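You operate a simulated robot arm through the tools that you are given. There is no shell and no other tool. Be economical: measure what you need, move in short steps, check, and stop when the job is done.

You are at the controls of a simulated two-armed robot. One attempt, no reset.

JOB
On the top of the orange-edged table, fold the blue towel in half.

The check looks at the end state, three seconds after you hand in, the way a careful person would. Anything else that was tipped, shoved, dropped, spilled or broken makes it a failure. Flat cloth is picked up by pressing the open fingertips on it (5 to 10 N) and closing them slowly along it; thin cloth reads only 2 to 8 mm in the jaws.

ROBOT AND FRAMES
Two 7-joint arms with two-finger parallel grippers on one trunk, on a base that drives. Base frame: it is fixed to the floor where the robot stands at the start and does not move with it; the origin is under the middle of the robot, x ahead of it, y to its left, z up; the surface under the hand at the start is at about z = 0.74. Lengths are in m, angles in rad, forces in N, time in s.
The left shoulder is at the start at [0.05, 0.209, 1.071], the right one opposite. With the tool pointing down near the work surface each hand reaches from about 0.26 to 0.92 m from the robot's upright axis, wherever it stands, measured 20 degrees to its own side. Places, roughly: top of the orange-edged table [0.8, 0.2, 0.7]. Payload 4.4 kg a hand.
The TCP of each hand is the grasp point between the finger pads, 0.023 m short of the fingertips. In the tool frame z runs along the fingers and y along their closing line. The gripper opens to 0.094 m. The fingers are 0.038 m wide and 0.01 m thick; the gripper's body (0.054 by 0.096 m) begins 0.039 m behind the TCP.
Orientation is told as [roll, pitch, yaw] about the base's x, y, z axes, in that order, counted from this pose: with the fingers straight down and closing along the base's y, the tool's x points along the base's -x, its y along +y and its z along -z.

CONTROLS
- The arms move only by the tool jog_arm. It takes "left_series", "right_series" or both (then of equal length, played together; a hand with none holds still); each is one flat list of numbers, 7 for each row, row after row: the turn, a rotation vector about the tool's x, y, z in units of 90 degrees (1.0 is 90 degrees), then the shift along the tool's x, y, z in units of 300 mm (1.0 is 300 mm), then the opening, from 0 (shut) to 1 (fully open). In form: [ax, ay, az, dx, dy, dz, gripper, ax, ay, az, dx, dy, dz, gripper, ...]. A call has 1 to 12 rows; each row is the pose to reach, as a shift and turn from the pose commanded when the call began, along the tool's axes at that moment. A call with a number of a shift or a turn outside -1 to 1 is refused whole. Rows are played at 5 a second. More than 0.05 m and 0.15 rad between two rows, or a gripper value outside its range, and nothing of the call is played. A pose out of reach is approached as far as the arm can. The call stops where the force on the tool passes 40 N (or 10 N more than at its start, if that is more) or the arm is blocked; 0.2 s more then pass. Each finger travels about 0.108 m/s and halts on what it meets, pressing with about 39 N; the grip force reading is that of the motor and also rises with nothing between the fingers. The clock runs only during rows and for 0.2 s after the last one: add rows that repeat a pose to give the fingers time. It gives the time, the measured TCP pose, the force on the tool (base axes), the opening and the grip force at its end, in the units of the frame above (readings bear some noise), with the torque about the TCP (base axes, N m) and any sound that the robot's microphone picked up.
- Cameras (640 x 400 px; columns grow to the right, rows downward): "scene" is now at [0.1562, -0.0012, 1.2428]; the picture's right is [-0.04, -1.00, 0.00], its down [-0.58, 0.02, -0.81] and it looks along [0.81, -0.03, -0.58] (base axes); focal length 233 px, centre (320, 200). "left" rides on the left gripper at [0.086, -0.016, -0.075] in its tool frame; the picture's right is [0.18, 0.98, 0.00], its down [-0.58, 0.11, -0.81] and it looks along [-0.79, 0.15, 0.59] (tool axes); focal length 243 px, centre (320, 200). "right" rides on the right gripper at [0.086, 0.016, -0.074] in its tool frame; the picture's right is [-0.18, 0.98, 0.00], its down [-0.58, -0.11, -0.81] and it looks along [-0.79, -0.15, 0.59] (tool axes); focal length 243 px, centre (320, 200).
- capture(camera): a new picture of that camera. The clock stands still meanwhile.
- lift_body(by): slides the trunk up (or, below 0, down) by that many m; the arms and the scene camera ride with it, the base frame stays. It gives what a move gives, with no picture.
- base_move(legs): drives the robot by 1 to 6 legs, each [ahead, left, turn to the left] in m, m and rad, along the robot's own axes; the way and the turn of a leg run together, so that a leg with both is an arc; at most 1.5 m and 3.142 rad a leg. The arms and the cameras ride along, it lands a little off, and it stops where it bumps. It gives what a move gives.
- turn_head(pan, tilt): turns the head with the scene camera to pan (to the left, within 1.396 rad either way) and tilt (down, from -0.506 to 1.204), counted from straight ahead of the robot. It gives what a move gives.
- pixel_to_xyz(camera, pixels): for up to 12 pixels [column, row] of the newest picture of that camera ("zoom" is the newest enlarged one), the place [x, y, z] in the base frame of the surface seen there, good to about 0.002 m. The clock stands still meanwhile.
- enlarge(camera, box): a new picture of the part [left, top, right, bottom] of that camera's present view, enlarged. The clock stands still meanwhile.
- hand_in(): hands the job in; it is judged then, once.

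Go step by step. Measure first, check grasps and placings, and put right what went wrong. The budget is 80 turns and 58 pictures, counting those below and the enlarged ones. Unless the task says otherwise, let go and move clear before handing in, and close with one line.

The tools are called after "Request:" by a JSON object that holds its "op" and its "data". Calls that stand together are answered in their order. jog_arm: Moves the arms, as the interface text tells. Its arguments: {"type":"object","properties":{"left_series":{"type":"array","items":{"type":"number"}},"right_series":{"type":"array","items":{"type":"number"}}},"required":[]} The other tools are called the same way: lift_body (by) slides the trunk up or down; base_move (legs) drives the base; turn_head (pan, tilt) turns the head that bears the scene camera; capture (camera) takes a picture; pixel_to_xyz (camera, pixels) gives the place of the surface under pixels of a picture; enlarge (camera, box) takes an enlarged picture of a part of a camera's view; hand_in () hands the job in.

At the start:

```text
time: 0.0
left_position: [0.627, 0.3812, 0.9124]
left_tcp_rot: [0.0, 0.0, 0.0]
left_contact_force: [0.2, -1.0, -0.4]
left_moment: [-0.01, -0.01, 0.0]
left_finger_gap: 0.094
left_grasp_force: 0.0
right_position: [0.5421, -0.1427, 0.9879]
right_tcp_rot: [0.001, 0.0, 0.001]
right_contact_force: [0.7, 0.2, 0.0]
right_moment: [0.02, -0.01, 0.02]
right_finger_gap: 0.0942
right_grasp_force: 0.0
trunk travel left (down, up): [-0.15, 0.413]
robot x, y, heading: [0.0019, -0.0041, 0.001]
head pan, tilt: [-0.037, 0.618]
```

scene: 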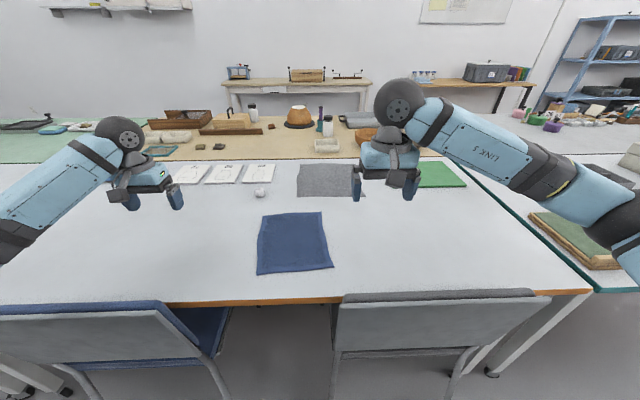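
right: 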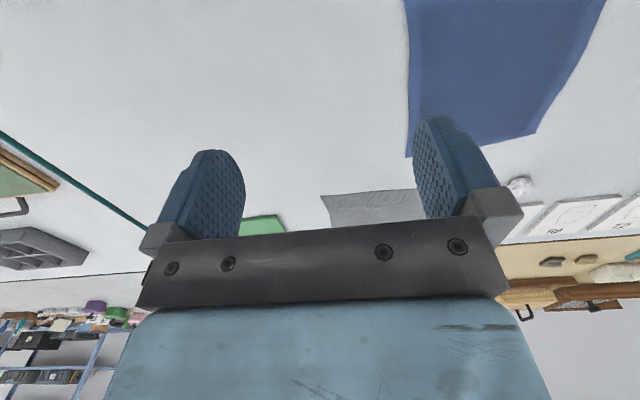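
left: 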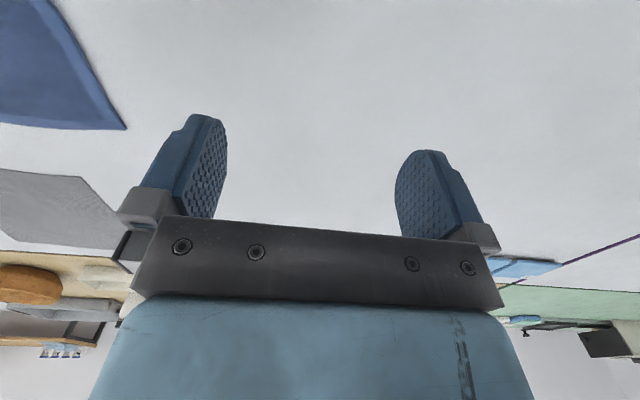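

The blue towel lies at about (258-333, 212-274) in the scene picture. I measure its corners and enlarge it.

Request:
{"op": "enlarge", "data": {"camera": "scene", "box": [230, 190, 360, 290]}}

Request:
{"op": "pixel_to_xyz", "data": {"camera": "scene", "pixels": [[263, 216], [320, 212], [332, 267], [258, 273], [293, 240], [250, 250], [350, 250], [260, 193], [300, 195], [295, 285]]}}

```text
4.00 times, centred on (295, 240) of scene
```

zoom: 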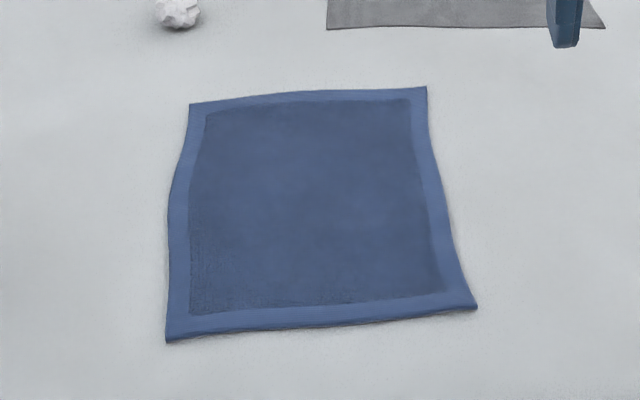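

```text
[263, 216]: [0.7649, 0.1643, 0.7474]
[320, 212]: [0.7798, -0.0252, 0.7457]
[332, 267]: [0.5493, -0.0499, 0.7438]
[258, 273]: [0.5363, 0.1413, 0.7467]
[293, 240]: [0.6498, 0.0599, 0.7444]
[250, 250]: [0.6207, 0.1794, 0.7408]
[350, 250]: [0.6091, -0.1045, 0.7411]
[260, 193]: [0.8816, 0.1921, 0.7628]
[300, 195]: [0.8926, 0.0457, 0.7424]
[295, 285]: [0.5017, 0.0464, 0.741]
```

The enlarged view shows the corners at zoom (191,105), (426,89), (475,306), (168,340). I measure just inside them.

Request:
{"op": "pixel_to_xyz", "data": {"camera": "zoom", "pixels": [[193, 107], [424, 91], [472, 304], [170, 338], [172, 220], [445, 200], [310, 97], [320, 325], [186, 160], [430, 130]]}}

```text
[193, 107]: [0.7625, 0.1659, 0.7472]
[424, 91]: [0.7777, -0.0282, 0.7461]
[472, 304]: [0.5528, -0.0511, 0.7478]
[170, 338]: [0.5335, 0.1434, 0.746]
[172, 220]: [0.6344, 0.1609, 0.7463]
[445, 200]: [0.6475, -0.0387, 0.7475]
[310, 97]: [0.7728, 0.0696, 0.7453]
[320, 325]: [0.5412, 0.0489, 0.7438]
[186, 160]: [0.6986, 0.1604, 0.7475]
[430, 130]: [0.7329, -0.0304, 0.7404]
```

Towel is 0.23 (x) by 0.195 (y) m, top at z≈0.746. I will fold the far edge toward me, hands turned to close along x near the far corners (cameras outward). First I move both hands above the far edge.

Request:
{"op": "jog_arm", "data": {"left_series": [0, 0, 0.0864, -0.0394, -0.073, 0.0188, 1, 0, 0, 0.1727, -0.0787, -0.146, 0.0376, 1, 0, 0, 0.2591, -0.1181, -0.219, 0.0564, 1, 0, 0, 0.3455, -0.1575, -0.292, 0.0753, 0.9, 0, 0, 0.4318, -0.1968, -0.365, 0.0941, 0.8, 0, 0, 0.5182, -0.2362, -0.438, 0.1129, 0.7, 0, 0, 0.6045, -0.2756, -0.511, 0.1317, 0.6, 0, 0, 0.6909, -0.3149, -0.584, 0.1505, 0.5, 0, 0, 0.7773, -0.3543, -0.657, 0.1694, 0.5, 0, 0, 0.8636, -0.3937, -0.73, 0.1882, 0.5, 0, 0, 0.95, -0.433, -0.803, 0.207, 0.5], "right_series": [0, 0, -0.0909, -0.0675, 0.0418, 0.0327, 1, 0, 0, -0.1818, -0.1351, 0.0836, 0.0655, 1, 0, 0, -0.2727, -0.2026, 0.1255, 0.0982, 1, 0, 0, -0.3636, -0.2702, 0.1673, 0.1309, 0.9, 0, 0, -0.4545, -0.3377, 0.2091, 0.1636, 0.8, 0, 0, -0.5455, -0.4053, 0.2509, 0.1964, 0.7, 0, 0, -0.6364, -0.4728, 0.2927, 0.2291, 0.6, 0, 0, -0.7273, -0.5404, 0.3345, 0.2618, 0.5, 0, 0, -0.8182, -0.6079, 0.3764, 0.2945, 0.5, 0, 0, -0.9091, -0.6755, 0.4182, 0.3273, 0.5, 0, 0, -1.0, -0.743, 0.46, 0.36, 0.5]}}

Request:
{"op": "capture", "data": {"camera": "scene"}}

Request:
{"op": "capture", "data": {"camera": "left"}}

```text
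time: 2.4
left_position: [0.759, 0.14, 0.8497]
left_tcp_rot: [-0.002, 0.0, -1.494]
left_contact_force: [0.9, 0.1, -0.3]
left_moment: [0.0, 0.05, 0.0]
left_finger_gap: 0.0469
left_grasp_force: 0.1
right_position: [0.6592, -0.0913, 0.894]
right_tcp_rot: [-0.18, -0.012, 1.003]
right_contact_force: [0.1, 0.5, 0.8]
right_moment: [-0.02, 0.04, -0.02]
right_finger_gap: 0.0472
right_grasp_force: 0.1
right hand out of reach, approached as far as the arm can: row 7, 8, 9, 10, 11
trunk travel left (down, up): [-0.15, 0.413]
robot x, y, heading: [0.0023, -0.0043, -0.005]
head pan, tilt: [-0.037, 0.618]
```

```text
53 pictures are left
```

scene: 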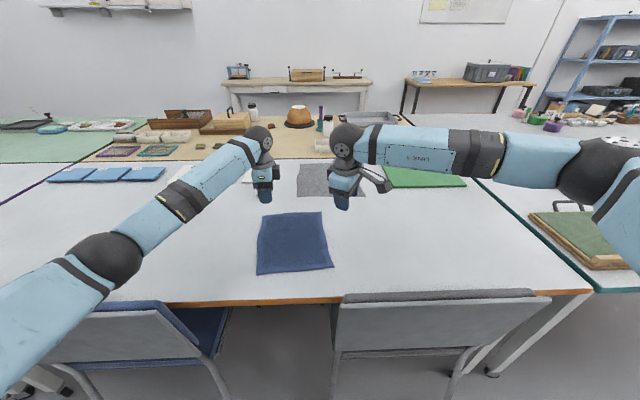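

```text
52 pictures are left
```

left: 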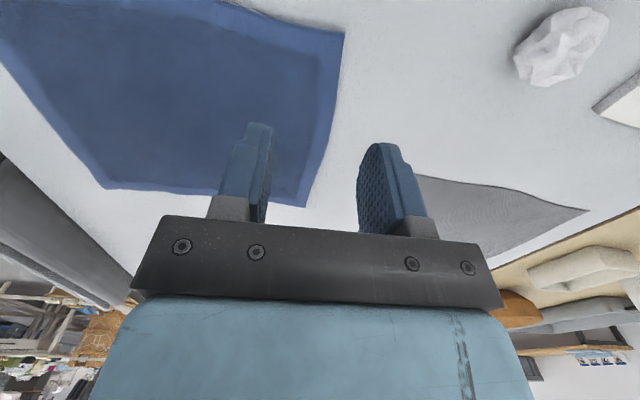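

The left hand reached its pose, but the right could not turn that far (yaw 1.0). I shift the base left 0.07 m so the towel lies centred, then retry.

Request:
{"op": "base_move", "data": {"legs": [[0, 0.07, 0]]}}

```text
time: 3.7
left_position: [0.7571, 0.2081, 0.8503]
left_tcp_rot: [0.0, 0.0, -1.492]
left_contact_force: [0.1, 1.0, 0.0]
left_moment: [0.0, -0.03, 0.02]
left_finger_gap: 0.0468
left_grasp_force: 0.0
right_position: [0.658, -0.0231, 0.8958]
right_tcp_rot: [-0.182, -0.013, 1.005]
right_contact_force: [0.8, -0.4, 0.2]
right_moment: [-0.01, -0.01, -0.03]
right_finger_gap: 0.0467
right_grasp_force: 0.1
trunk travel left (down, up): [-0.15, 0.413]
robot x, y, heading: [-0.0017, 0.0668, -0.001]
head pan, tilt: [-0.037, 0.618]
```

I slide the left hand back over its corner, and hold the right in place to see what pose it takes as commanded.

Request:
{"op": "jog_arm", "data": {"left_series": [0, 0, 0, -0.113, -0.009, 0, 0.5, 0, 0, 0, -0.226, -0.018, 0, 0.5], "right_series": [0, 0, 0, 0, 0, 0, 0.5, 0, 0, 0, 0, 0, 0, 0.5]}}

```text
time: 4.3
left_position: [0.7583, 0.1383, 0.8477]
left_tcp_rot: [0.0, 0.001, -1.493]
left_contact_force: [-0.6, 0.7, -0.3]
left_moment: [-0.03, 0.02, 0.01]
left_finger_gap: 0.0469
left_grasp_force: 0.1
right_position: [0.6587, -0.0246, 0.8962]
right_tcp_rot: [-0.179, -0.014, 1.004]
right_contact_force: [0.5, -0.5, 0.8]
right_moment: [0.02, 0.01, 0.02]
right_finger_gap: 0.0469
right_grasp_force: 0.1
trunk travel left (down, up): [-0.15, 0.413]
robot x, y, heading: [-0.0029, 0.0687, -0.002]
head pan, tilt: [-0.037, 0.618]
```

The hold shows commanded = the reached pose. From here I level and turn the right hand to its corner.

Request:
{"op": "jog_arm", "data": {"right_series": [-0.023, -0.007, -0.076, -0.038, -0.046, 0.04, 0.5, -0.046, -0.014, -0.152, -0.075, -0.093, 0.079, 0.5, -0.068, -0.02, -0.227, -0.113, -0.139, 0.119, 0.5, -0.091, -0.027, -0.303, -0.15, -0.186, 0.158, 0.5, -0.114, -0.034, -0.379, -0.188, -0.232, 0.198, 0.5]}}

```text
time: 5.5
left_position: [0.7592, 0.1398, 0.8474]
left_tcp_rot: [-0.002, 0.001, -1.492]
left_contact_force: [0.5, -0.4, -0.5]
left_moment: [0.01, -0.02, -0.03]
left_finger_gap: 0.0469
left_grasp_force: 0.1
right_position: [0.6581, -0.024, 0.8961]
right_tcp_rot: [-0.182, -0.015, 1.004]
right_contact_force: [-0.5, -0.5, -0.2]
right_moment: [0.03, 0.0, -0.03]
right_finger_gap: 0.0472
right_grasp_force: 0.0
right hand out of reach, approached as far as the arm can: row 1, 2, 3, 4, 5
trunk travel left (down, up): [-0.15, 0.413]
robot x, y, heading: [-0.0021, 0.0707, -0.002]
head pan, tilt: [-0.037, 0.618]
```

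The right wrist is against a joint limit in this elbow posture. I go back out to the mirror of the left hand's start pose and come in the same way the left hand did.

Request:
{"op": "jog_arm", "data": {"right_series": [-0.0117, 0.0063, 0.071, 0.0956, -0.0474, 0.0027, 0.5, -0.0233, 0.0127, 0.142, 0.1911, -0.0949, 0.0053, 0.5, -0.035, 0.019, 0.213, 0.2867, -0.1423, 0.008, 0.5, -0.0467, 0.0253, 0.284, 0.3822, -0.1898, 0.0107, 0.5, -0.0583, 0.0317, 0.355, 0.4778, -0.2372, 0.0133, 0.5, -0.07, 0.038, 0.426, 0.5733, -0.2847, 0.016, 0.5, -0.0817, 0.0443, 0.497, 0.6689, -0.3321, 0.0187, 0.5, -0.0933, 0.0507, 0.568, 0.7644, -0.3796, 0.0213, 0.5, -0.105, 0.057, 0.639, 0.86, -0.427, 0.024, 0.5]}}

Request:
{"op": "capture", "data": {"camera": "scene"}}

```text
time: 7.5
left_position: [0.7584, 0.1388, 0.8482]
left_tcp_rot: [0.0, 0.0, -1.491]
left_contact_force: [0.3, 0.0, 0.1]
left_moment: [-0.03, -0.01, 0.01]
left_finger_gap: 0.0468
left_grasp_force: 0.1
right_position: [0.6256, -0.3104, 0.9048]
right_tcp_rot: [0.012, -0.01, -0.003]
right_contact_force: [0.0, -0.6, -0.1]
right_moment: [0.02, 0.02, 0.01]
right_finger_gap: 0.0469
right_grasp_force: 0.1
trunk travel left (down, up): [-0.15, 0.413]
robot x, y, heading: [-0.0013, 0.0668, -0.001]
head pan, tilt: [-0.037, 0.618]
```

```text
51 pictures are left
```

scene: 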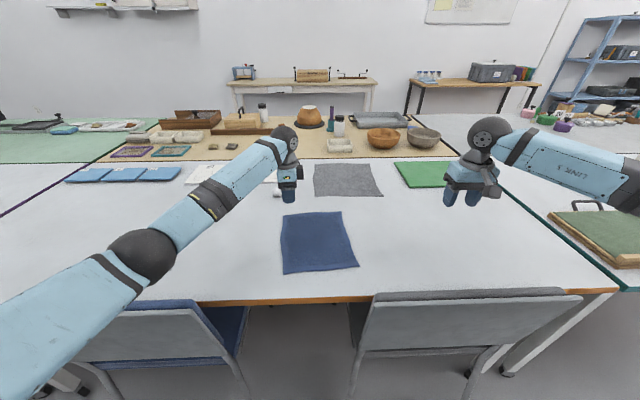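

Right hand is level at yaw 0. Now the mirrored approach to the far-right corner.

Request:
{"op": "jog_arm", "data": {"right_series": [0, 0, -0.0873, -0.0391, 0.0879, 0.0166, 0.5, 0, 0, -0.1745, -0.0782, 0.1758, 0.0333, 0.5, 0, 0, -0.2618, -0.1173, 0.2637, 0.0499, 0.5, 0, 0, -0.3491, -0.1564, 0.3516, 0.0665, 0.5, 0, 0, -0.4364, -0.1955, 0.4395, 0.0832, 0.5, 0, 0, -0.5236, -0.2345, 0.5275, 0.0998, 0.5, 0, 0, -0.6109, -0.2736, 0.6154, 0.1165, 0.5, 0, 0, -0.6982, -0.3127, 0.7033, 0.1331, 0.5, 0, 0, -0.7855, -0.3518, 0.7912, 0.1497, 0.5, 0, 0, -0.8727, -0.3909, 0.8791, 0.1664, 0.5, 0, 0, -0.96, -0.43, 0.967, 0.183, 0.5]}}

Request:
{"op": "capture", "data": {"camera": "scene"}}

```text
time: 9.9
left_position: [0.7593, 0.1492, 0.8448]
left_tcp_rot: [-0.001, -0.009, -1.486]
left_contact_force: [-0.2, 3.6, -0.6]
left_moment: [-0.14, -0.01, 0.01]
left_finger_gap: 0.0468
left_grasp_force: 0.1
right_position: [0.5408, -0.0079, 0.9939]
right_tcp_rot: [-0.096, -0.111, 1.236]
right_contact_force: [-0.3, 1.8, 3.7]
right_moment: [-0.18, -0.01, 0.0]
right_finger_gap: 0.0469
right_grasp_force: 0.0
right hand out of reach, approached as far as the arm can: row 6, 7, 8, 9, 10, 11
trunk travel left (down, up): [-0.15, 0.413]
robot x, y, heading: [-0.0015, 0.0682, 0.004]
head pan, tilt: [-0.037, 0.618]
```

```text
50 pictures are left
```

scene: 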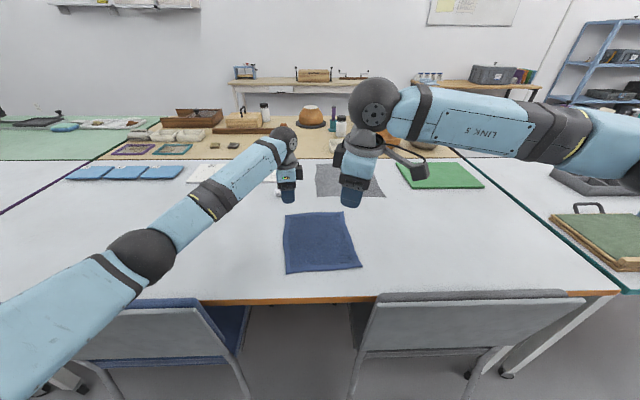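

The right wrist jams again, and the left reads 3.6 N in y, so the arms touch lightly. I back the right off to yaw 0, and will try the opposite turn.

Request:
{"op": "jog_arm", "data": {"right_series": [-0.0011, 0.011, 0.0874, 0.0773, -0.0504, 0.0259, 0.5, -0.0022, 0.022, 0.1749, 0.1547, -0.1009, 0.0518, 0.5, -0.0033, 0.033, 0.2623, 0.232, -0.1513, 0.0777, 0.5, -0.0044, 0.044, 0.3498, 0.3093, -0.2018, 0.1036, 0.5, -0.0056, 0.055, 0.4372, 0.3867, -0.2522, 0.1294, 0.5, -0.0067, 0.066, 0.5247, 0.464, -0.3027, 0.1553, 0.5, -0.0078, 0.077, 0.6121, 0.5413, -0.3531, 0.1812, 0.5, -0.0089, 0.088, 0.6996, 0.6187, -0.4036, 0.2071, 0.5, -0.01, 0.099, 0.787, 0.696, -0.454, 0.233, 0.5]}}

```text
time: 11.9
left_position: [0.7584, 0.1394, 0.8472]
left_tcp_rot: [0.0, 0.001, -1.492]
left_contact_force: [-0.2, -0.1, -0.6]
left_moment: [0.0, 0.03, -0.01]
left_finger_gap: 0.047
left_grasp_force: 0.0
right_position: [0.6106, -0.2553, 0.9103]
right_tcp_rot: [0.016, 0.003, -0.013]
right_contact_force: [0.2, 0.2, -0.4]
right_moment: [0.04, 0.04, 0.02]
right_finger_gap: 0.0469
right_grasp_force: 0.0
trunk travel left (down, up): [-0.15, 0.413]
robot x, y, heading: [-0.0024, 0.0662, -0.003]
head pan, tilt: [-0.037, 0.618]
```

Now I try the right hand turned the other way (yaw −1.49), stopping short of the left hand.

Request:
{"op": "jog_arm", "data": {"right_series": [0, 0, 0.0855, -0.0273, 0.0409, 0.0121, 0.5, 0, 0, 0.1709, -0.0545, 0.0818, 0.0242, 0.5, 0, 0, 0.2564, -0.0818, 0.1227, 0.0363, 0.5, 0, 0, 0.3418, -0.1091, 0.1636, 0.0484, 0.5, 0, 0, 0.4273, -0.1364, 0.2045, 0.0605, 0.5, 0.01, 0, 0.5127, -0.1636, 0.2455, 0.0725, 0.5, 0.01, 0, 0.5982, -0.1909, 0.2864, 0.0846, 0.5, 0.01, 0, 0.6836, -0.2182, 0.3273, 0.0967, 0.5, 0.01, 0, 0.7691, -0.2455, 0.3682, 0.1088, 0.5, 0.01, 0, 0.8545, -0.2727, 0.4091, 0.1209, 0.5, 0.01, 0, 0.94, -0.3, 0.45, 0.133, 0.5]}}

Request:
{"op": "capture", "data": {"camera": "scene"}}

```text
time: 14.3
left_position: [0.7582, 0.1396, 0.8485]
left_tcp_rot: [-0.001, 0.001, -1.492]
left_contact_force: [-0.2, 0.1, 0.0]
left_moment: [-0.02, 0.01, -0.03]
left_finger_gap: 0.0468
left_grasp_force: 0.1
right_position: [0.7034, -0.1169, 0.8745]
right_tcp_rot: [-0.013, 0.008, -1.491]
right_contact_force: [1.1, 0.3, 0.0]
right_moment: [-0.02, -0.03, -0.01]
right_finger_gap: 0.0469
right_grasp_force: 0.0
trunk travel left (down, up): [-0.15, 0.413]
robot x, y, heading: [0.0014, 0.0703, -0.002]
head pan, tilt: [-0.037, 0.618]
```

```text
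49 pictures are left
```

scene: 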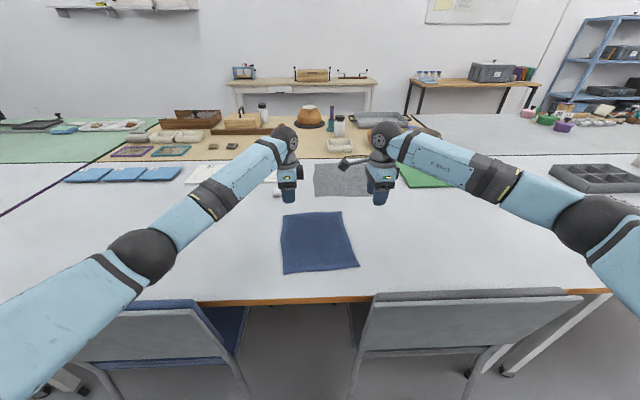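

Both hands are now turned across the edge with no contact. I lower both to about 4 cm... just above the towel (TCP z 0.785), gap 35 mm, 12 mm inside the far edge.

Request:
{"op": "jog_arm", "data": {"left_series": [0, 0, 0, 0.006, -0.019, 0.053, 0.37, 0, 0, 0, 0.012, -0.038, 0.105, 0.37, 0, 0, 0, 0.018, -0.056, 0.158, 0.37, 0, 0, 0, 0.024, -0.075, 0.21, 0.37], "right_series": [0, 0, 0, 0.088, 0.043, 0.075, 0.37, 0, 0, 0, 0.175, 0.086, 0.149, 0.37, 0, 0, 0, 0.263, 0.129, 0.223, 0.37, 0, 0, 0, 0.351, 0.172, 0.298, 0.37]}}

Request:
{"op": "enlarge", "data": {"camera": "scene", "box": [240, 150, 400, 250]}}

Request:
{"op": "capture", "data": {"camera": "left"}}

Request:
{"op": "capture", "data": {"camera": "right"}}

```text
time: 15.3
left_position: [0.7376, 0.1528, 0.7829]
left_tcp_rot: [-0.002, 0.006, -1.482]
left_contact_force: [16.2, 36.4, -7.0]
left_moment: [-2.45, 1.36, 1.17]
left_finger_gap: 0.0345
left_grasp_force: 0.0
right_position: [0.7463, -0.0113, 0.7845]
right_tcp_rot: [-0.012, 0.005, -1.494]
right_contact_force: [-16.4, -34.9, 7.2]
right_moment: [3.6, -1.25, 1.68]
right_finger_gap: 0.0347
right_grasp_force: 0.0
trunk travel left (down, up): [-0.15, 0.413]
robot x, y, heading: [-0.0007, 0.0691, -0.004]
head pan, tilt: [-0.037, 0.618]
```

```text
4.00 times, centred on (320, 200) of scene
```

zoom: 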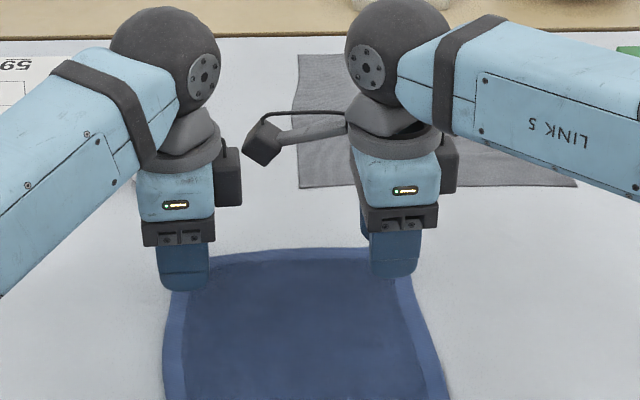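

```text
47 pictures are left
```

left: 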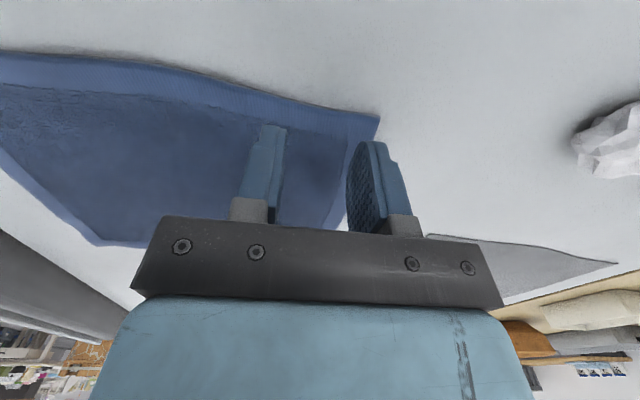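

```text
46 pictures are left
```

right: 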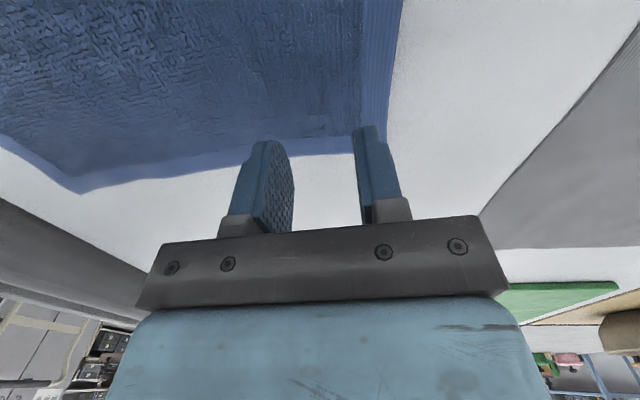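

The right hand's camera pushes on a box on the left gripper (36 N) — the hands need more spacing. I spread them to y=0.158 and −0.022, still over the cloth corners.

Request:
{"op": "jog_arm", "data": {"left_series": [0, 0, 0, 0.022, 0, 0, 0.37, 0, 0, 0, 0.043, 0.003, 0, 0.37], "right_series": [0, 0, 0, -0.023, 0, 0, 0.37, 0, 0, 0, -0.046, 0, 0, 0.37]}}

Request:
{"op": "enlarge", "data": {"camera": "scene", "box": [240, 150, 400, 250]}}

```text
time: 15.9
left_position: [0.7347, 0.1533, 0.7911]
left_tcp_rot: [0.006, 0.0, -1.496]
left_contact_force: [-0.5, 0.3, 0.2]
left_moment: [0.0, -0.01, 0.02]
left_finger_gap: 0.0349
left_grasp_force: 0.1
right_position: [0.7434, -0.023, 0.7872]
right_tcp_rot: [-0.009, 0.01, -1.488]
right_contact_force: [-0.2, 0.6, 0.2]
right_moment: [0.04, -0.01, 0.01]
right_finger_gap: 0.0348
right_grasp_force: 0.1
trunk travel left (down, up): [-0.15, 0.413]
robot x, y, heading: [0.0017, 0.0704, 0.0]
head pan, tilt: [-0.037, 0.618]
```

```text
4.00 times, centred on (320, 200) of scene
```

zoom: 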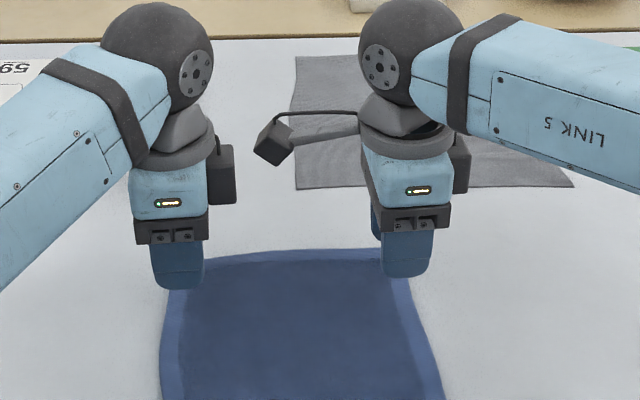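

Hands are now free of each other (forces ~0). I lower both to about 5 mm above the cloth.

Request:
{"op": "jog_arm", "data": {"left_series": [0, 0, 0, 0.005, 0, 0.028, 0.37, 0, 0, 0, 0.005, 0, 0.055, 0.37, 0, 0, 0, 0.005, 0, 0.055, 0.37], "right_series": [0, 0, 0, 0, 0.01, 0.022, 0.37, 0, 0, 0, 0, 0.013, 0.044, 0.37, 0, 0, 0, 0, 0.013, 0.044, 0.37]}}

Request:
{"op": "capture", "data": {"camera": "left"}}

Request:
{"op": "capture", "data": {"camera": "right"}}

```text
time: 16.7
left_position: [0.7341, 0.1578, 0.7847]
left_tcp_rot: [0.019, 0.006, -1.491]
left_contact_force: [-0.5, 0.3, -0.4]
left_moment: [0.01, 0.02, 0.02]
left_finger_gap: 0.0347
left_grasp_force: 0.1
right_position: [0.7463, -0.0246, 0.7787]
right_tcp_rot: [-0.003, 0.013, -1.486]
right_contact_force: [0.5, -1.1, 0.3]
right_moment: [0.0, -0.01, 0.0]
right_finger_gap: 0.0345
right_grasp_force: 0.0
trunk travel left (down, up): [-0.15, 0.413]
robot x, y, heading: [0.0014, 0.0674, -0.003]
head pan, tilt: [-0.037, 0.618]
```

```text
44 pictures are left
```

left: 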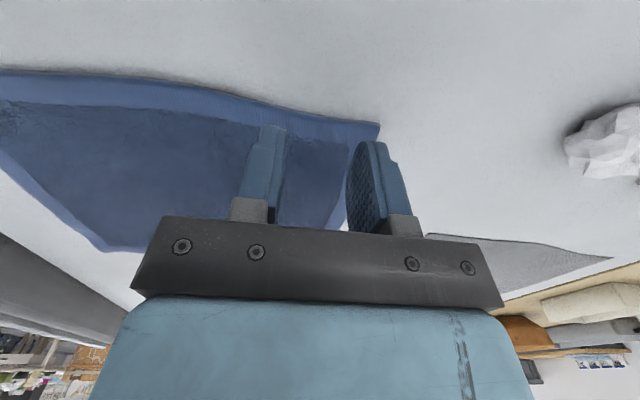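

```text
43 pictures are left
```

right: 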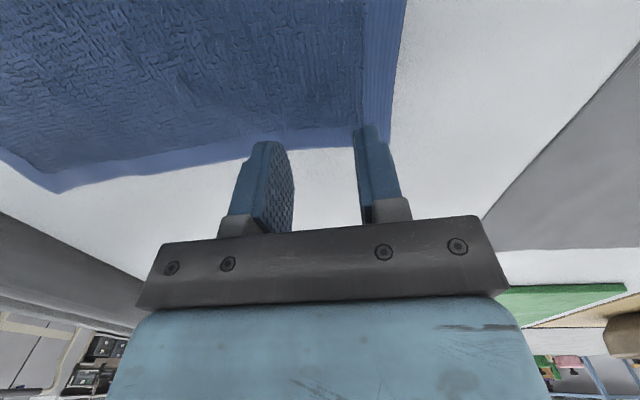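

Both outer fingers are about 5 mm inside the far edge; the left one only half over the corner (378,122), so I shift it 6 mm inward, right 4 mm outward, and lower a bit more.

Request:
{"op": "jog_arm", "data": {"left_series": [0, 0, 0, -0.01, 0, 0.013, 0.37, 0, 0, 0, -0.02, 0, 0.027, 0.37, 0, 0, 0, -0.02, 0, 0.027, 0.37], "right_series": [0, 0, 0, -0.007, 0.003, 0.007, 0.37, 0, 0, 0, -0.013, 0.003, 0.013, 0.37, 0, 0, 0, -0.013, 0.003, 0.013, 0.37]}}

```text
time: 17.5
left_position: [0.7344, 0.1517, 0.7831]
left_tcp_rot: [0.029, 0.005, -1.493]
left_contact_force: [-0.2, 0.5, -0.1]
left_moment: [-0.02, 0.01, 0.02]
left_finger_gap: 0.0348
left_grasp_force: 0.0
right_position: [0.7458, -0.0283, 0.7771]
right_tcp_rot: [0.002, 0.012, -1.489]
right_contact_force: [-0.5, -0.2, 0.2]
right_moment: [0.05, 0.02, 0.0]
right_finger_gap: 0.035
right_grasp_force: 0.0
trunk travel left (down, up): [-0.15, 0.413]
robot x, y, heading: [0.0017, 0.0683, 0.001]
head pan, tilt: [-0.037, 0.618]
```

The left hand stops descending (8 mm asked, 1.6 mm got, roll growing): it's nearing a limit. I raise both hands 6 cm and look at elbow clearance before lowering the trunk instead.

Request:
{"op": "jog_arm", "data": {"left_series": [0, 0, 0, 0, 0, -0.1, 0.37, 0, 0, 0, 0, 0, -0.2, 0.37], "right_series": [0, 0, 0, 0, 0, -0.1, 0.37, 0, 0, 0, 0, 0, -0.2, 0.37]}}

Request:
{"op": "capture", "data": {"camera": "scene"}}

Request:
{"op": "pixel_to_xyz", "data": {"camera": "scene", "pixels": [[140, 250], [150, 270], [190, 215], [60, 300], [150, 320], [600, 230], [560, 220], [450, 310], [160, 300]]}}

```text
time: 18.1
left_position: [0.734, 0.1489, 0.8151]
left_tcp_rot: [-0.005, 0.0, -1.496]
left_contact_force: [-0.6, -0.1, 0.0]
left_moment: [-0.01, -0.02, 0.01]
left_finger_gap: 0.0347
left_grasp_force: 0.1
right_position: [0.7507, -0.0281, 0.8244]
right_tcp_rot: [-0.014, 0.006, -1.49]
right_contact_force: [0.2, -0.5, -0.1]
right_moment: [0.01, -0.01, -0.01]
right_finger_gap: 0.035
right_grasp_force: 0.1
trunk travel left (down, up): [-0.15, 0.413]
robot x, y, heading: [0.0019, 0.0657, -0.005]
head pan, tilt: [-0.037, 0.618]
```

```text
42 pictures are left
```

scene: 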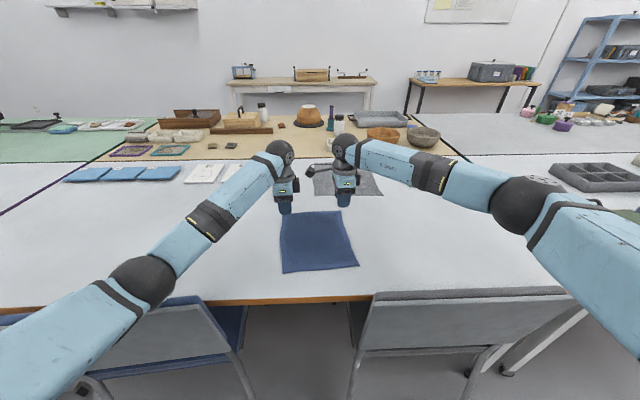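

```text
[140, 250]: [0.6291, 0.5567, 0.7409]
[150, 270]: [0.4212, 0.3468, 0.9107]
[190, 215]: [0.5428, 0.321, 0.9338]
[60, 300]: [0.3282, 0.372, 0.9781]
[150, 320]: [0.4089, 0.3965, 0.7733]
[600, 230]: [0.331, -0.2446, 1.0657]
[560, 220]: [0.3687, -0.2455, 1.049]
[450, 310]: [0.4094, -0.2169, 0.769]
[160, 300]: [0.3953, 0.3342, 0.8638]
```

The left elbow is low (z≈0.86–0.91 near the chair top at 0.77), so I won't lower the trunk. Instead I back the base 0.08 m so the arms straighten and the elbow rises, and re-extend.

Request:
{"op": "base_move", "data": {"legs": [[-0.08, 0, 0]]}}

Request:
{"op": "jog_arm", "data": {"left_series": [0, 0, 0, -0.01, 0.133, 0, 0.37, 0, 0, 0, -0.021, 0.266, 0, 0.37, 0, 0, 0, -0.021, 0.266, 0.05, 0.37, 0, 0, 0, -0.021, 0.266, 0.1, 0.37, 0, 0, 0, -0.021, 0.266, 0.1, 0.37], "right_series": [0, 0, 0, -0.01, 0.133, 0, 0.37, 0, 0, 0, -0.021, 0.266, 0, 0.37, 0, 0, 0, -0.021, 0.266, 0.05, 0.37, 0, 0, 0, -0.021, 0.266, 0.12, 0.37, 0, 0, 0, -0.021, 0.266, 0.12, 0.37]}}

Request:
{"op": "capture", "data": {"camera": "scene"}}

```text
time: 19.1
left_position: [0.6564, 0.1536, 0.8229]
left_tcp_rot: [0.0, 0.002, -1.491]
left_contact_force: [0.2, 0.0, 1.0]
left_moment: [0.03, -0.05, 0.02]
left_finger_gap: 0.035
left_grasp_force: 0.0
right_position: [0.673, -0.025, 0.8292]
right_tcp_rot: [-0.01, 0.008, -1.487]
right_contact_force: [0.6, -1.1, 0.6]
right_moment: [-0.01, -0.02, 0.0]
right_finger_gap: 0.0349
right_grasp_force: 0.1
trunk travel left (down, up): [-0.15, 0.413]
robot x, y, heading: [-0.0787, 0.0681, -0.002]
head pan, tilt: [-0.037, 0.618]
```

```text
time: 20.3
left_position: [0.7375, 0.1544, 0.7918]
left_tcp_rot: [0.0, 0.0, -1.492]
left_contact_force: [-0.1, 0.2, -0.7]
left_moment: [-0.02, -0.03, -0.03]
left_finger_gap: 0.0346
left_grasp_force: 0.1
right_position: [0.7539, -0.0241, 0.7916]
right_tcp_rot: [-0.011, 0.008, -1.487]
right_contact_force: [0.0, 1.0, -0.4]
right_moment: [0.02, 0.01, -0.01]
right_finger_gap: 0.0348
right_grasp_force: 0.1
trunk travel left (down, up): [-0.15, 0.413]
robot x, y, heading: [-0.0791, 0.0668, 0.004]
head pan, tilt: [-0.037, 0.618]
```

```text
41 pictures are left
```

scene: 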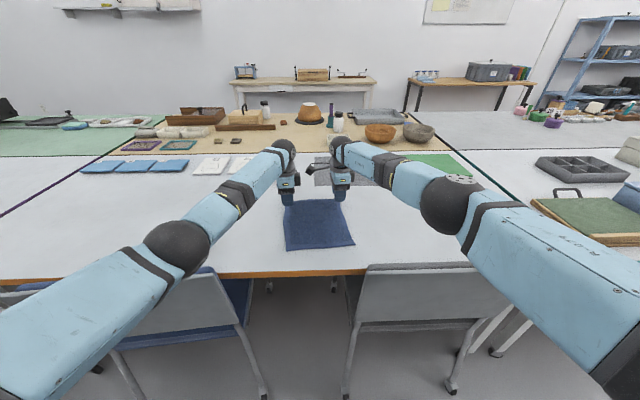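

Now both hands track exactly with clean orientation. I lower to just above the cloth (TCP 0.774) with small corrections.

Request:
{"op": "jog_arm", "data": {"left_series": [0, 0, 0, -0.007, -0.008, 0.03, 0.37, 0, 0, 0, -0.007, -0.008, 0.06, 0.37, 0, 0, 0, -0.007, -0.008, 0.06, 0.37], "right_series": [0, 0, 0, -0.013, -0.02, 0.03, 0.37, 0, 0, 0, -0.013, -0.02, 0.058, 0.37, 0, 0, 0, -0.013, -0.02, 0.058, 0.37]}}

Request:
{"op": "capture", "data": {"camera": "left"}}

Request:
{"op": "capture", "data": {"camera": "right"}}

```text
time: 21.1
left_position: [0.7344, 0.1524, 0.7733]
left_tcp_rot: [0.0, 0.0, -1.49]
left_contact_force: [-0.2, 0.0, 0.2]
left_moment: [-0.02, 0.02, 0.0]
left_finger_gap: 0.0349
left_grasp_force: 0.0
right_position: [0.7478, -0.0272, 0.7741]
right_tcp_rot: [-0.01, 0.007, -1.487]
right_contact_force: [-0.1, -0.7, -0.1]
right_moment: [-0.03, 0.03, 0.02]
right_finger_gap: 0.0349
right_grasp_force: 0.1
trunk travel left (down, up): [-0.15, 0.413]
robot x, y, heading: [-0.0798, 0.0678, 0.005]
head pan, tilt: [-0.037, 0.618]
```

```text
40 pictures are left
```

left: 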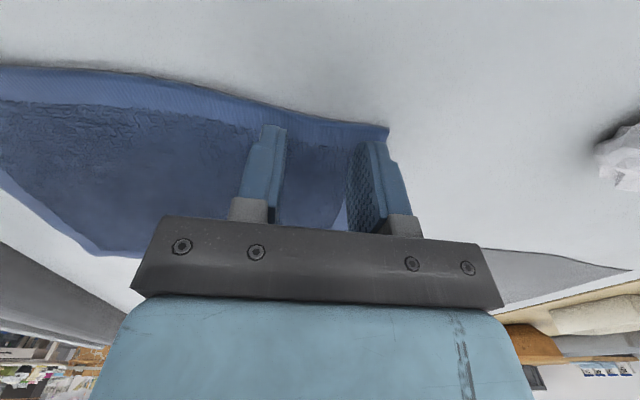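

```text
39 pictures are left
```

right: 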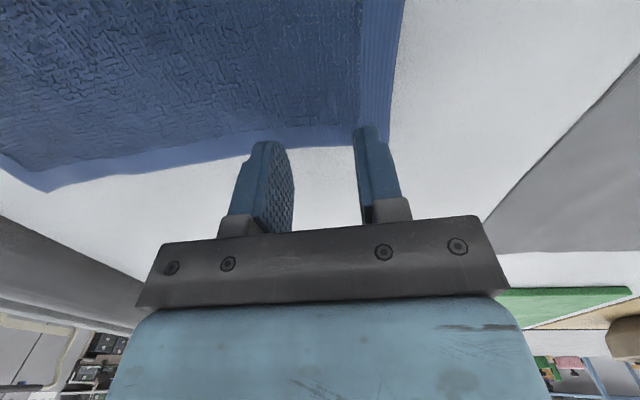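

Both are placed well; next I press down in ~1.5 mm steps.

Request:
{"op": "jog_arm", "data": {"left_series": [0, 0, 0, 0, 0, 0.01, 0.37, 0, 0, 0, 0, 0, 0.02, 0.37, 0, 0, 0, 0, 0, 0.02, 0.37], "right_series": [0, 0, 0, 0, 0, 0.01, 0.37, 0, 0, 0, 0, 0, 0.02, 0.37, 0, 0, 0, 0, 0, 0.02, 0.37]}}

```text
time: 21.9
left_position: [0.7342, 0.1506, 0.7681]
left_tcp_rot: [0.0, 0.0, -1.489]
left_contact_force: [-0.1, -0.2, 0.0]
left_moment: [-0.01, -0.02, -0.03]
left_finger_gap: 0.0347
left_grasp_force: 0.0
right_position: [0.7465, -0.0276, 0.7685]
right_tcp_rot: [-0.01, 0.007, -1.486]
right_contact_force: [-0.9, 0.6, 0.9]
right_moment: [-0.01, -0.01, 0.01]
right_finger_gap: 0.0348
right_grasp_force: 0.0
trunk travel left (down, up): [-0.15, 0.413]
robot x, y, heading: [-0.078, 0.0676, 0.002]
head pan, tilt: [-0.037, 0.618]
```

No contact yet at 0.768; another 2.5 mm.

Request:
{"op": "jog_arm", "data": {"left_series": [0, 0, 0, 0, 0, 0.004, 0.37, 0, 0, 0, 0, 0, 0.008, 0.37, 0, 0, 0, 0, 0, 0.008, 0.37], "right_series": [0, 0, 0, 0, 0, 0.004, 0.37, 0, 0, 0, 0, 0, 0.008, 0.37, 0, 0, 0, 0, 0, 0.008, 0.37]}}

```text
time: 22.7
left_position: [0.7335, 0.1511, 0.7673]
left_tcp_rot: [0.001, -0.001, -1.491]
left_contact_force: [1.6, -0.8, 4.7]
left_moment: [-0.05, -0.06, 0.01]
left_finger_gap: 0.0349
left_grasp_force: 0.0
right_position: [0.7467, -0.0271, 0.7675]
right_tcp_rot: [-0.008, 0.007, -1.487]
right_contact_force: [2.0, 0.4, 4.0]
right_moment: [0.04, -0.05, -0.01]
right_finger_gap: 0.0347
right_grasp_force: 0.1
trunk travel left (down, up): [-0.15, 0.413]
robot x, y, heading: [-0.0784, 0.0687, -0.002]
head pan, tilt: [-0.037, 0.618]
```

Contact at 4–5 N on both. I press 1 mm more and close slowly over ~2 s.

Request:
{"op": "jog_arm", "data": {"left_series": [0, 0, 0, 0, 0, 0.003, 0.37, 0, 0, 0, 0, 0, 0.003, 0.33, 0, 0, 0, 0, 0, 0.003, 0.29, 0, 0, 0, 0, 0, 0.003, 0.25, 0, 0, 0, 0, 0, 0.003, 0.21, 0, 0, 0, 0, 0, 0.003, 0.17, 0, 0, 0, 0, 0, 0.003, 0.13, 0, 0, 0, 0, 0, 0.003, 0.09, 0, 0, 0, 0, 0, 0.003, 0.05, 0, 0, 0, 0, 0, 0.003, 0, 0, 0, 0, 0, 0, 0.003, 0, 0, 0, 0, 0, 0, 0.003, 0], "right_series": [0, 0, 0, 0, 0, 0.003, 0.37, 0, 0, 0, 0, 0, 0.003, 0.33, 0, 0, 0, 0, 0, 0.003, 0.29, 0, 0, 0, 0, 0, 0.003, 0.25, 0, 0, 0, 0, 0, 0.003, 0.21, 0, 0, 0, 0, 0, 0.003, 0.17, 0, 0, 0, 0, 0, 0.003, 0.13, 0, 0, 0, 0, 0, 0.003, 0.09, 0, 0, 0, 0, 0, 0.003, 0.05, 0, 0, 0, 0, 0, 0.003, 0, 0, 0, 0, 0, 0, 0.003, 0, 0, 0, 0, 0, 0, 0.003, 0]}}

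Request:
{"op": "enlarge", "data": {"camera": "scene", "box": [240, 160, 400, 260]}}

```text
time: 25.3
left_position: [0.7341, 0.1503, 0.7673]
left_tcp_rot: [0.002, 0.001, -1.49]
left_contact_force: [0.1, -3.5, 8.8]
left_moment: [-0.14, 0.02, -0.05]
left_finger_gap: 0.0044
left_grasp_force: 39.0
right_position: [0.7466, -0.0267, 0.7678]
right_tcp_rot: [-0.008, 0.006, -1.487]
right_contact_force: [-0.8, 0.8, 6.7]
right_moment: [0.11, -0.02, 0.04]
right_finger_gap: 0.0036
right_grasp_force: 38.9
trunk travel left (down, up): [-0.15, 0.413]
robot x, y, heading: [-0.0757, 0.0745, -0.001]
head pan, tilt: [-0.037, 0.618]
```

```text
4.00 times, centred on (320, 210) of scene
```

zoom: 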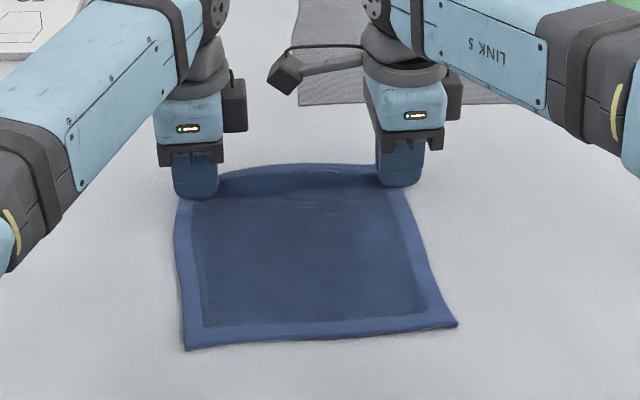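

Both grips hold cloth (4.4 and 3.6 mm). Now I lift along an arc toward me, tilting the fingers forward a little, and check part-way.

Request:
{"op": "jog_arm", "data": {"left_series": [0, 0, 0, 0, 0, -0.03, 0, -0.044, 0, 0, 0, -0.015, -0.069, 0, -0.066, 0, 0, 0, -0.032, -0.1, 0, -0.089, 0, 0, 0, -0.049, -0.133, 0, -0.111, 0, 0, 0, -0.075, -0.16, 0, -0.133, 0, 0, 0, -0.1, -0.187, 0, -0.156, 0, 0, 0, -0.132, -0.207, 0, -0.178, 0, 0, 0, -0.164, -0.228, 0], "right_series": [0, 0, 0, 0, 0, -0.03, 0, -0.044, 0, 0, 0, -0.015, -0.069, 0, -0.066, 0, 0, 0, -0.032, -0.1, 0, -0.089, 0, 0, 0, -0.049, -0.133, 0, -0.111, 0, 0, 0, -0.075, -0.16, 0, -0.133, 0, 0, 0, -0.1, -0.187, 0, -0.156, 0, 0, 0, -0.132, -0.207, 0, -0.178, 0, 0, 0, -0.164, -0.228, 0]}}

Request:
{"op": "capture", "data": {"camera": "scene"}}

Request:
{"op": "capture", "data": {"camera": "left"}}

```text
time: 27.1
left_position: [0.6847, 0.1471, 0.8322]
left_tcp_rot: [0.281, 0.0, -1.492]
left_contact_force: [0.3, -1.7, 0.6]
left_moment: [0.01, 0.08, 0.01]
left_finger_gap: 0.0041
left_grasp_force: 38.4
right_position: [0.6977, -0.0337, 0.8335]
right_tcp_rot: [0.27, 0.007, -1.487]
right_contact_force: [-0.1, 1.9, 0.1]
right_moment: [0.01, 0.09, -0.02]
right_finger_gap: 0.0033
right_grasp_force: 39.4
trunk travel left (down, up): [-0.15, 0.413]
robot x, y, heading: [-0.0778, 0.0676, 0.003]
head pan, tilt: [-0.037, 0.618]
```

```text
37 pictures are left
```

scene: 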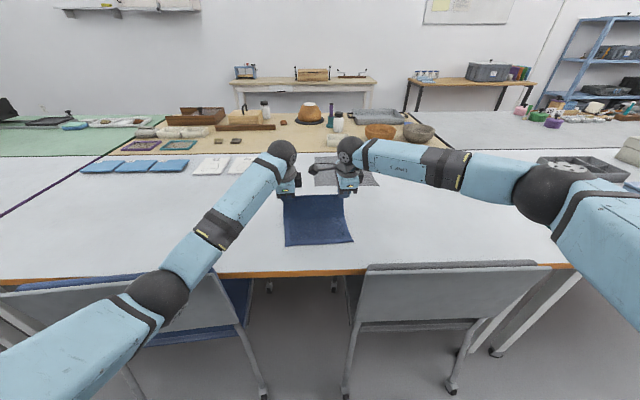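

```text
36 pictures are left
```

left: 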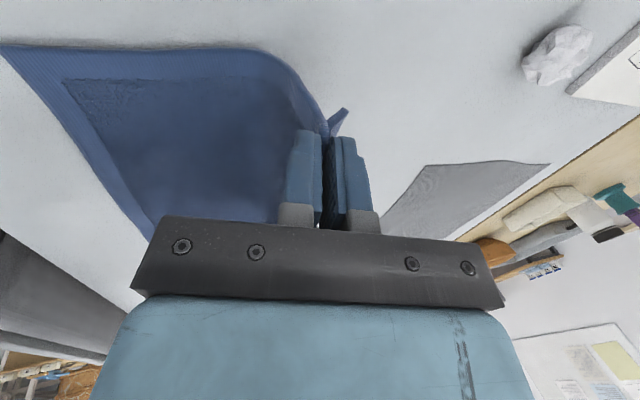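

Grip holds and the edge flap shows at (342,118). The left elbow at (155,295) comes near the chair back, so I check its clearance before continuing.

Request:
{"op": "pixel_to_xyz", "data": {"camera": "scene", "pixels": [[155, 290], [165, 310], [185, 305], [130, 325], [195, 285], [210, 300], [120, 300], [60, 290], [90, 350], [420, 268]]}}

```text
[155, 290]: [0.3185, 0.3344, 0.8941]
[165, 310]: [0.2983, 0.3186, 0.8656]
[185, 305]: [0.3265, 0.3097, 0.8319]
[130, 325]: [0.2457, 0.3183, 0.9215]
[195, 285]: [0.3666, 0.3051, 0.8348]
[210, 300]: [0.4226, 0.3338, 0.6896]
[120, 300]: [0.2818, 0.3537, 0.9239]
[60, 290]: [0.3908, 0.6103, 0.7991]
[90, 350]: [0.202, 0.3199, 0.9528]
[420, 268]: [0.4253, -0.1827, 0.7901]
```

Elbow underside (~0.81–0.83) is only a few cm over the chair top (~0.80). I'll carry the fold by backing the base instead of bending the arms, which takes the elbow away from the chair.

Request:
{"op": "base_move", "data": {"legs": [[-0.045, 0, 0]]}}

Request:
{"op": "jog_arm", "data": {"left_series": [-0.044, 0, 0, 0, -0.003, 0, 0, -0.089, 0, 0, 0, -0.006, 0, 0, -0.133, 0, 0, 0, -0.01, 0, 0], "right_series": [-0.044, 0, 0, 0, -0.003, 0, 0, -0.089, 0, 0, 0, -0.006, 0, 0, -0.133, 0, 0, 0, -0.01, 0, 0]}}

Request:
{"op": "capture", "data": {"camera": "scene"}}

```text
time: 28.0
left_position: [0.6386, 0.1471, 0.8325]
left_tcp_rot: [0.281, 0.0, -1.49]
left_contact_force: [0.3, -1.9, 0.0]
left_moment: [-0.04, 0.1, 0.01]
left_finger_gap: 0.0044
left_grasp_force: 39.1
right_position: [0.6511, -0.0342, 0.8349]
right_tcp_rot: [0.269, 0.007, -1.487]
right_contact_force: [-0.6, 1.1, -0.2]
right_moment: [0.0, 0.07, 0.0]
right_finger_gap: 0.0034
right_grasp_force: 38.6
trunk travel left (down, up): [-0.15, 0.413]
robot x, y, heading: [-0.1224, 0.0659, -0.0]
head pan, tilt: [-0.037, 0.618]
```

```text
time: 28.8
left_position: [0.6351, 0.1469, 0.8327]
left_tcp_rot: [0.491, 0.0, -1.493]
left_contact_force: [-1.2, -0.3, -0.5]
left_moment: [-0.06, 0.09, -0.02]
left_finger_gap: 0.0046
left_grasp_force: 39.2
right_position: [0.6493, -0.0335, 0.8332]
right_tcp_rot: [0.477, 0.006, -1.488]
right_contact_force: [0.6, 0.7, 0.2]
right_moment: [0.01, 0.06, 0.0]
right_finger_gap: 0.003
right_grasp_force: 39.1
trunk travel left (down, up): [-0.15, 0.413]
robot x, y, heading: [-0.1255, 0.0684, -0.0]
head pan, tilt: [-0.037, 0.618]
```

```text
35 pictures are left
```

scene: 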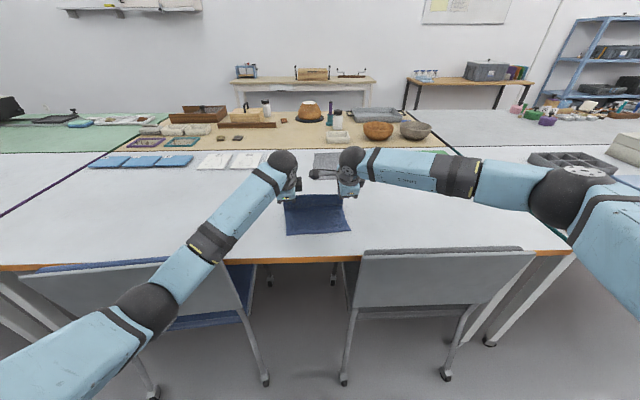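

Good. Next I back 0.04 m further and then tilt to ~40° while lowering 2.5 cm.

Request:
{"op": "base_move", "data": {"legs": [[-0.04, 0, 0]]}}

Request:
{"op": "jog_arm", "data": {"left_series": [-0.044, 0, 0, 0, -0.018, 0.025, 0, -0.089, 0, 0, 0, -0.037, 0.05, 0, -0.133, 0, 0, 0, -0.055, 0.075, 0], "right_series": [-0.044, 0, 0, 0, -0.018, 0.025, 0, -0.089, 0, 0, 0, -0.037, 0.05, 0, -0.133, 0, 0, 0, -0.055, 0.075, 0]}}

Request:
{"op": "capture", "data": {"camera": "scene"}}

Request:
{"op": "capture", "data": {"camera": "left"}}

```text
time: 29.7
left_position: [0.5965, 0.146, 0.8311]
left_tcp_rot: [0.491, -0.001, -1.493]
left_contact_force: [-0.3, -1.1, 0.4]
left_moment: [-0.02, 0.11, 0.01]
left_finger_gap: 0.0044
left_grasp_force: 38.5
right_position: [0.6085, -0.0341, 0.8337]
right_tcp_rot: [0.479, 0.008, -1.487]
right_contact_force: [-0.1, 0.3, 0.6]
right_moment: [0.04, 0.07, 0.01]
right_finger_gap: 0.0034
right_grasp_force: 39.1
trunk travel left (down, up): [-0.15, 0.413]
robot x, y, heading: [-0.1637, 0.0686, -0.003]
head pan, tilt: [-0.037, 0.618]
```

```text
time: 30.5
left_position: [0.5924, 0.1458, 0.8036]
left_tcp_rot: [0.696, -0.002, -1.492]
left_contact_force: [0.0, -1.2, -0.5]
left_moment: [0.0, 0.1, 0.01]
left_finger_gap: 0.0043
left_grasp_force: 38.5
right_position: [0.6063, -0.0344, 0.8052]
right_tcp_rot: [0.687, 0.007, -1.489]
right_contact_force: [-0.6, 0.5, -0.8]
right_moment: [0.03, 0.09, -0.02]
right_finger_gap: 0.0032
right_grasp_force: 38.9
trunk travel left (down, up): [-0.15, 0.413]
robot x, y, heading: [-0.1612, 0.0672, -0.002]
head pan, tilt: [-0.037, 0.618]
```

```text
34 pictures are left
```

scene: 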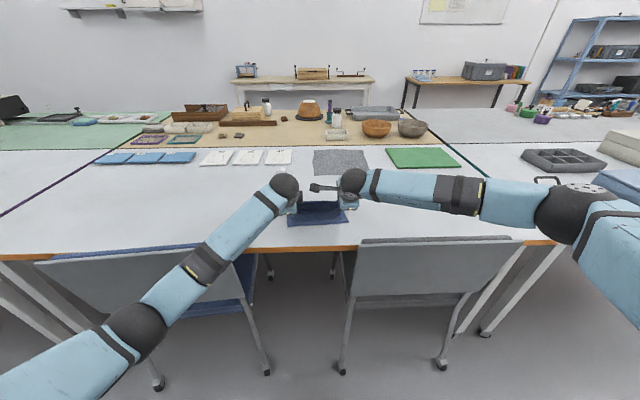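

```text
33 pictures are left
```

left: 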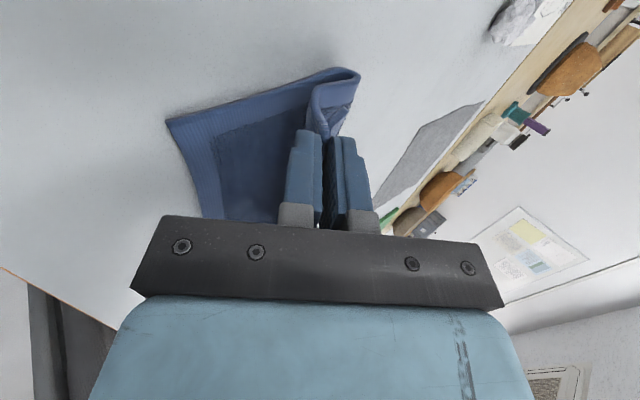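

The fold is forming well (near-left corner at (168,120) in the left view). I back 0.038 m more, then shift 16 mm to −y and lower 3 cm so the far edge lands on the near edge.

Request:
{"op": "base_move", "data": {"legs": [[-0.038, 0, 0]]}}

Request:
{"op": "jog_arm", "data": {"left_series": [0, 0, 0, -0.02, -0.016, 0.02, 0, 0, 0, 0, -0.04, -0.032, 0.038, 0, 0, 0, 0, -0.053, -0.048, 0.057, 0], "right_series": [0, 0, 0, -0.02, -0.016, 0.02, 0, 0, 0, 0, -0.04, -0.032, 0.038, 0, 0, 0, 0, -0.053, -0.048, 0.057, 0]}}

Request:
{"op": "enlarge", "data": {"camera": "scene", "box": [240, 160, 400, 260]}}

Request:
{"op": "capture", "data": {"camera": "left"}}

Request:
{"op": "capture", "data": {"camera": "right"}}

```text
time: 31.4
left_position: [0.5536, 0.1451, 0.8042]
left_tcp_rot: [0.698, 0.0, -1.492]
left_contact_force: [-0.5, 0.2, 0.7]
left_moment: [-0.01, 0.08, -0.02]
left_finger_gap: 0.0043
left_grasp_force: 38.5
right_position: [0.5676, -0.0348, 0.8051]
right_tcp_rot: [0.688, 0.008, -1.488]
right_contact_force: [-0.6, 1.0, 0.0]
right_moment: [0.0, 0.11, 0.01]
right_finger_gap: 0.003
right_grasp_force: 39.4
trunk travel left (down, up): [-0.15, 0.413]
robot x, y, heading: [-0.2003, 0.0658, 0.001]
head pan, tilt: [-0.037, 0.618]
```

```text
time: 32.2
left_position: [0.5555, 0.1289, 0.7814]
left_tcp_rot: [0.696, -0.002, -1.494]
left_contact_force: [-0.2, -0.8, -0.1]
left_moment: [0.0, 0.11, -0.01]
left_finger_gap: 0.0042
left_grasp_force: 39.3
right_position: [0.5682, -0.0516, 0.7826]
right_tcp_rot: [0.687, 0.007, -1.489]
right_contact_force: [0.0, -0.1, -0.3]
right_moment: [0.03, 0.08, 0.03]
right_finger_gap: 0.0032
right_grasp_force: 39.0
trunk travel left (down, up): [-0.15, 0.413]
robot x, y, heading: [-0.2021, 0.0692, -0.001]
head pan, tilt: [-0.037, 0.618]
```

```text
4.00 times, centred on (320, 210) of scene
```

zoom: 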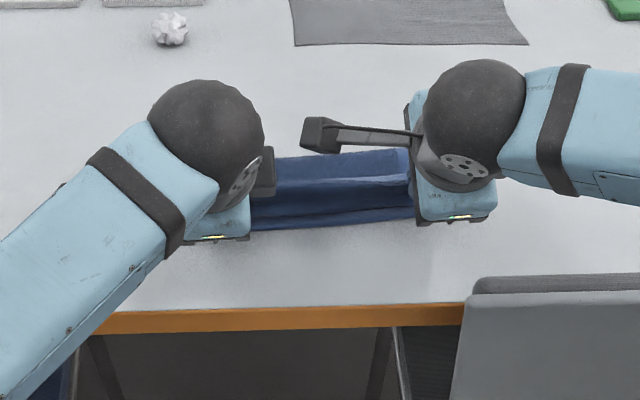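

```text
31 pictures are left
```

left: 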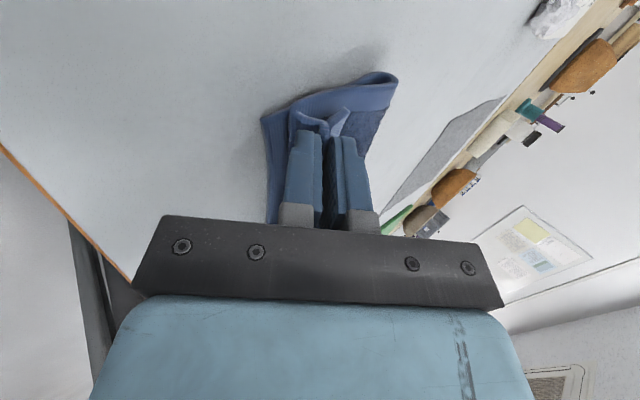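

```text
30 pictures are left
```

right: 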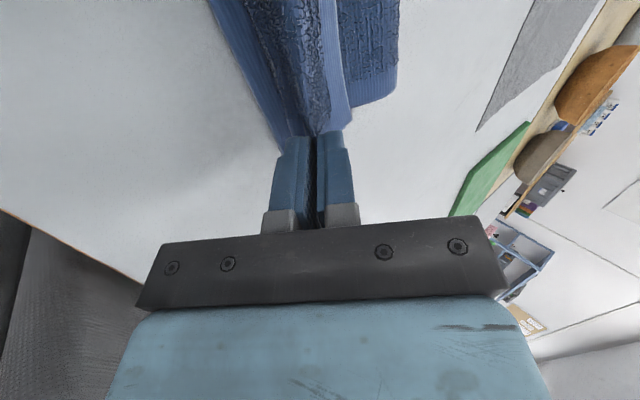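

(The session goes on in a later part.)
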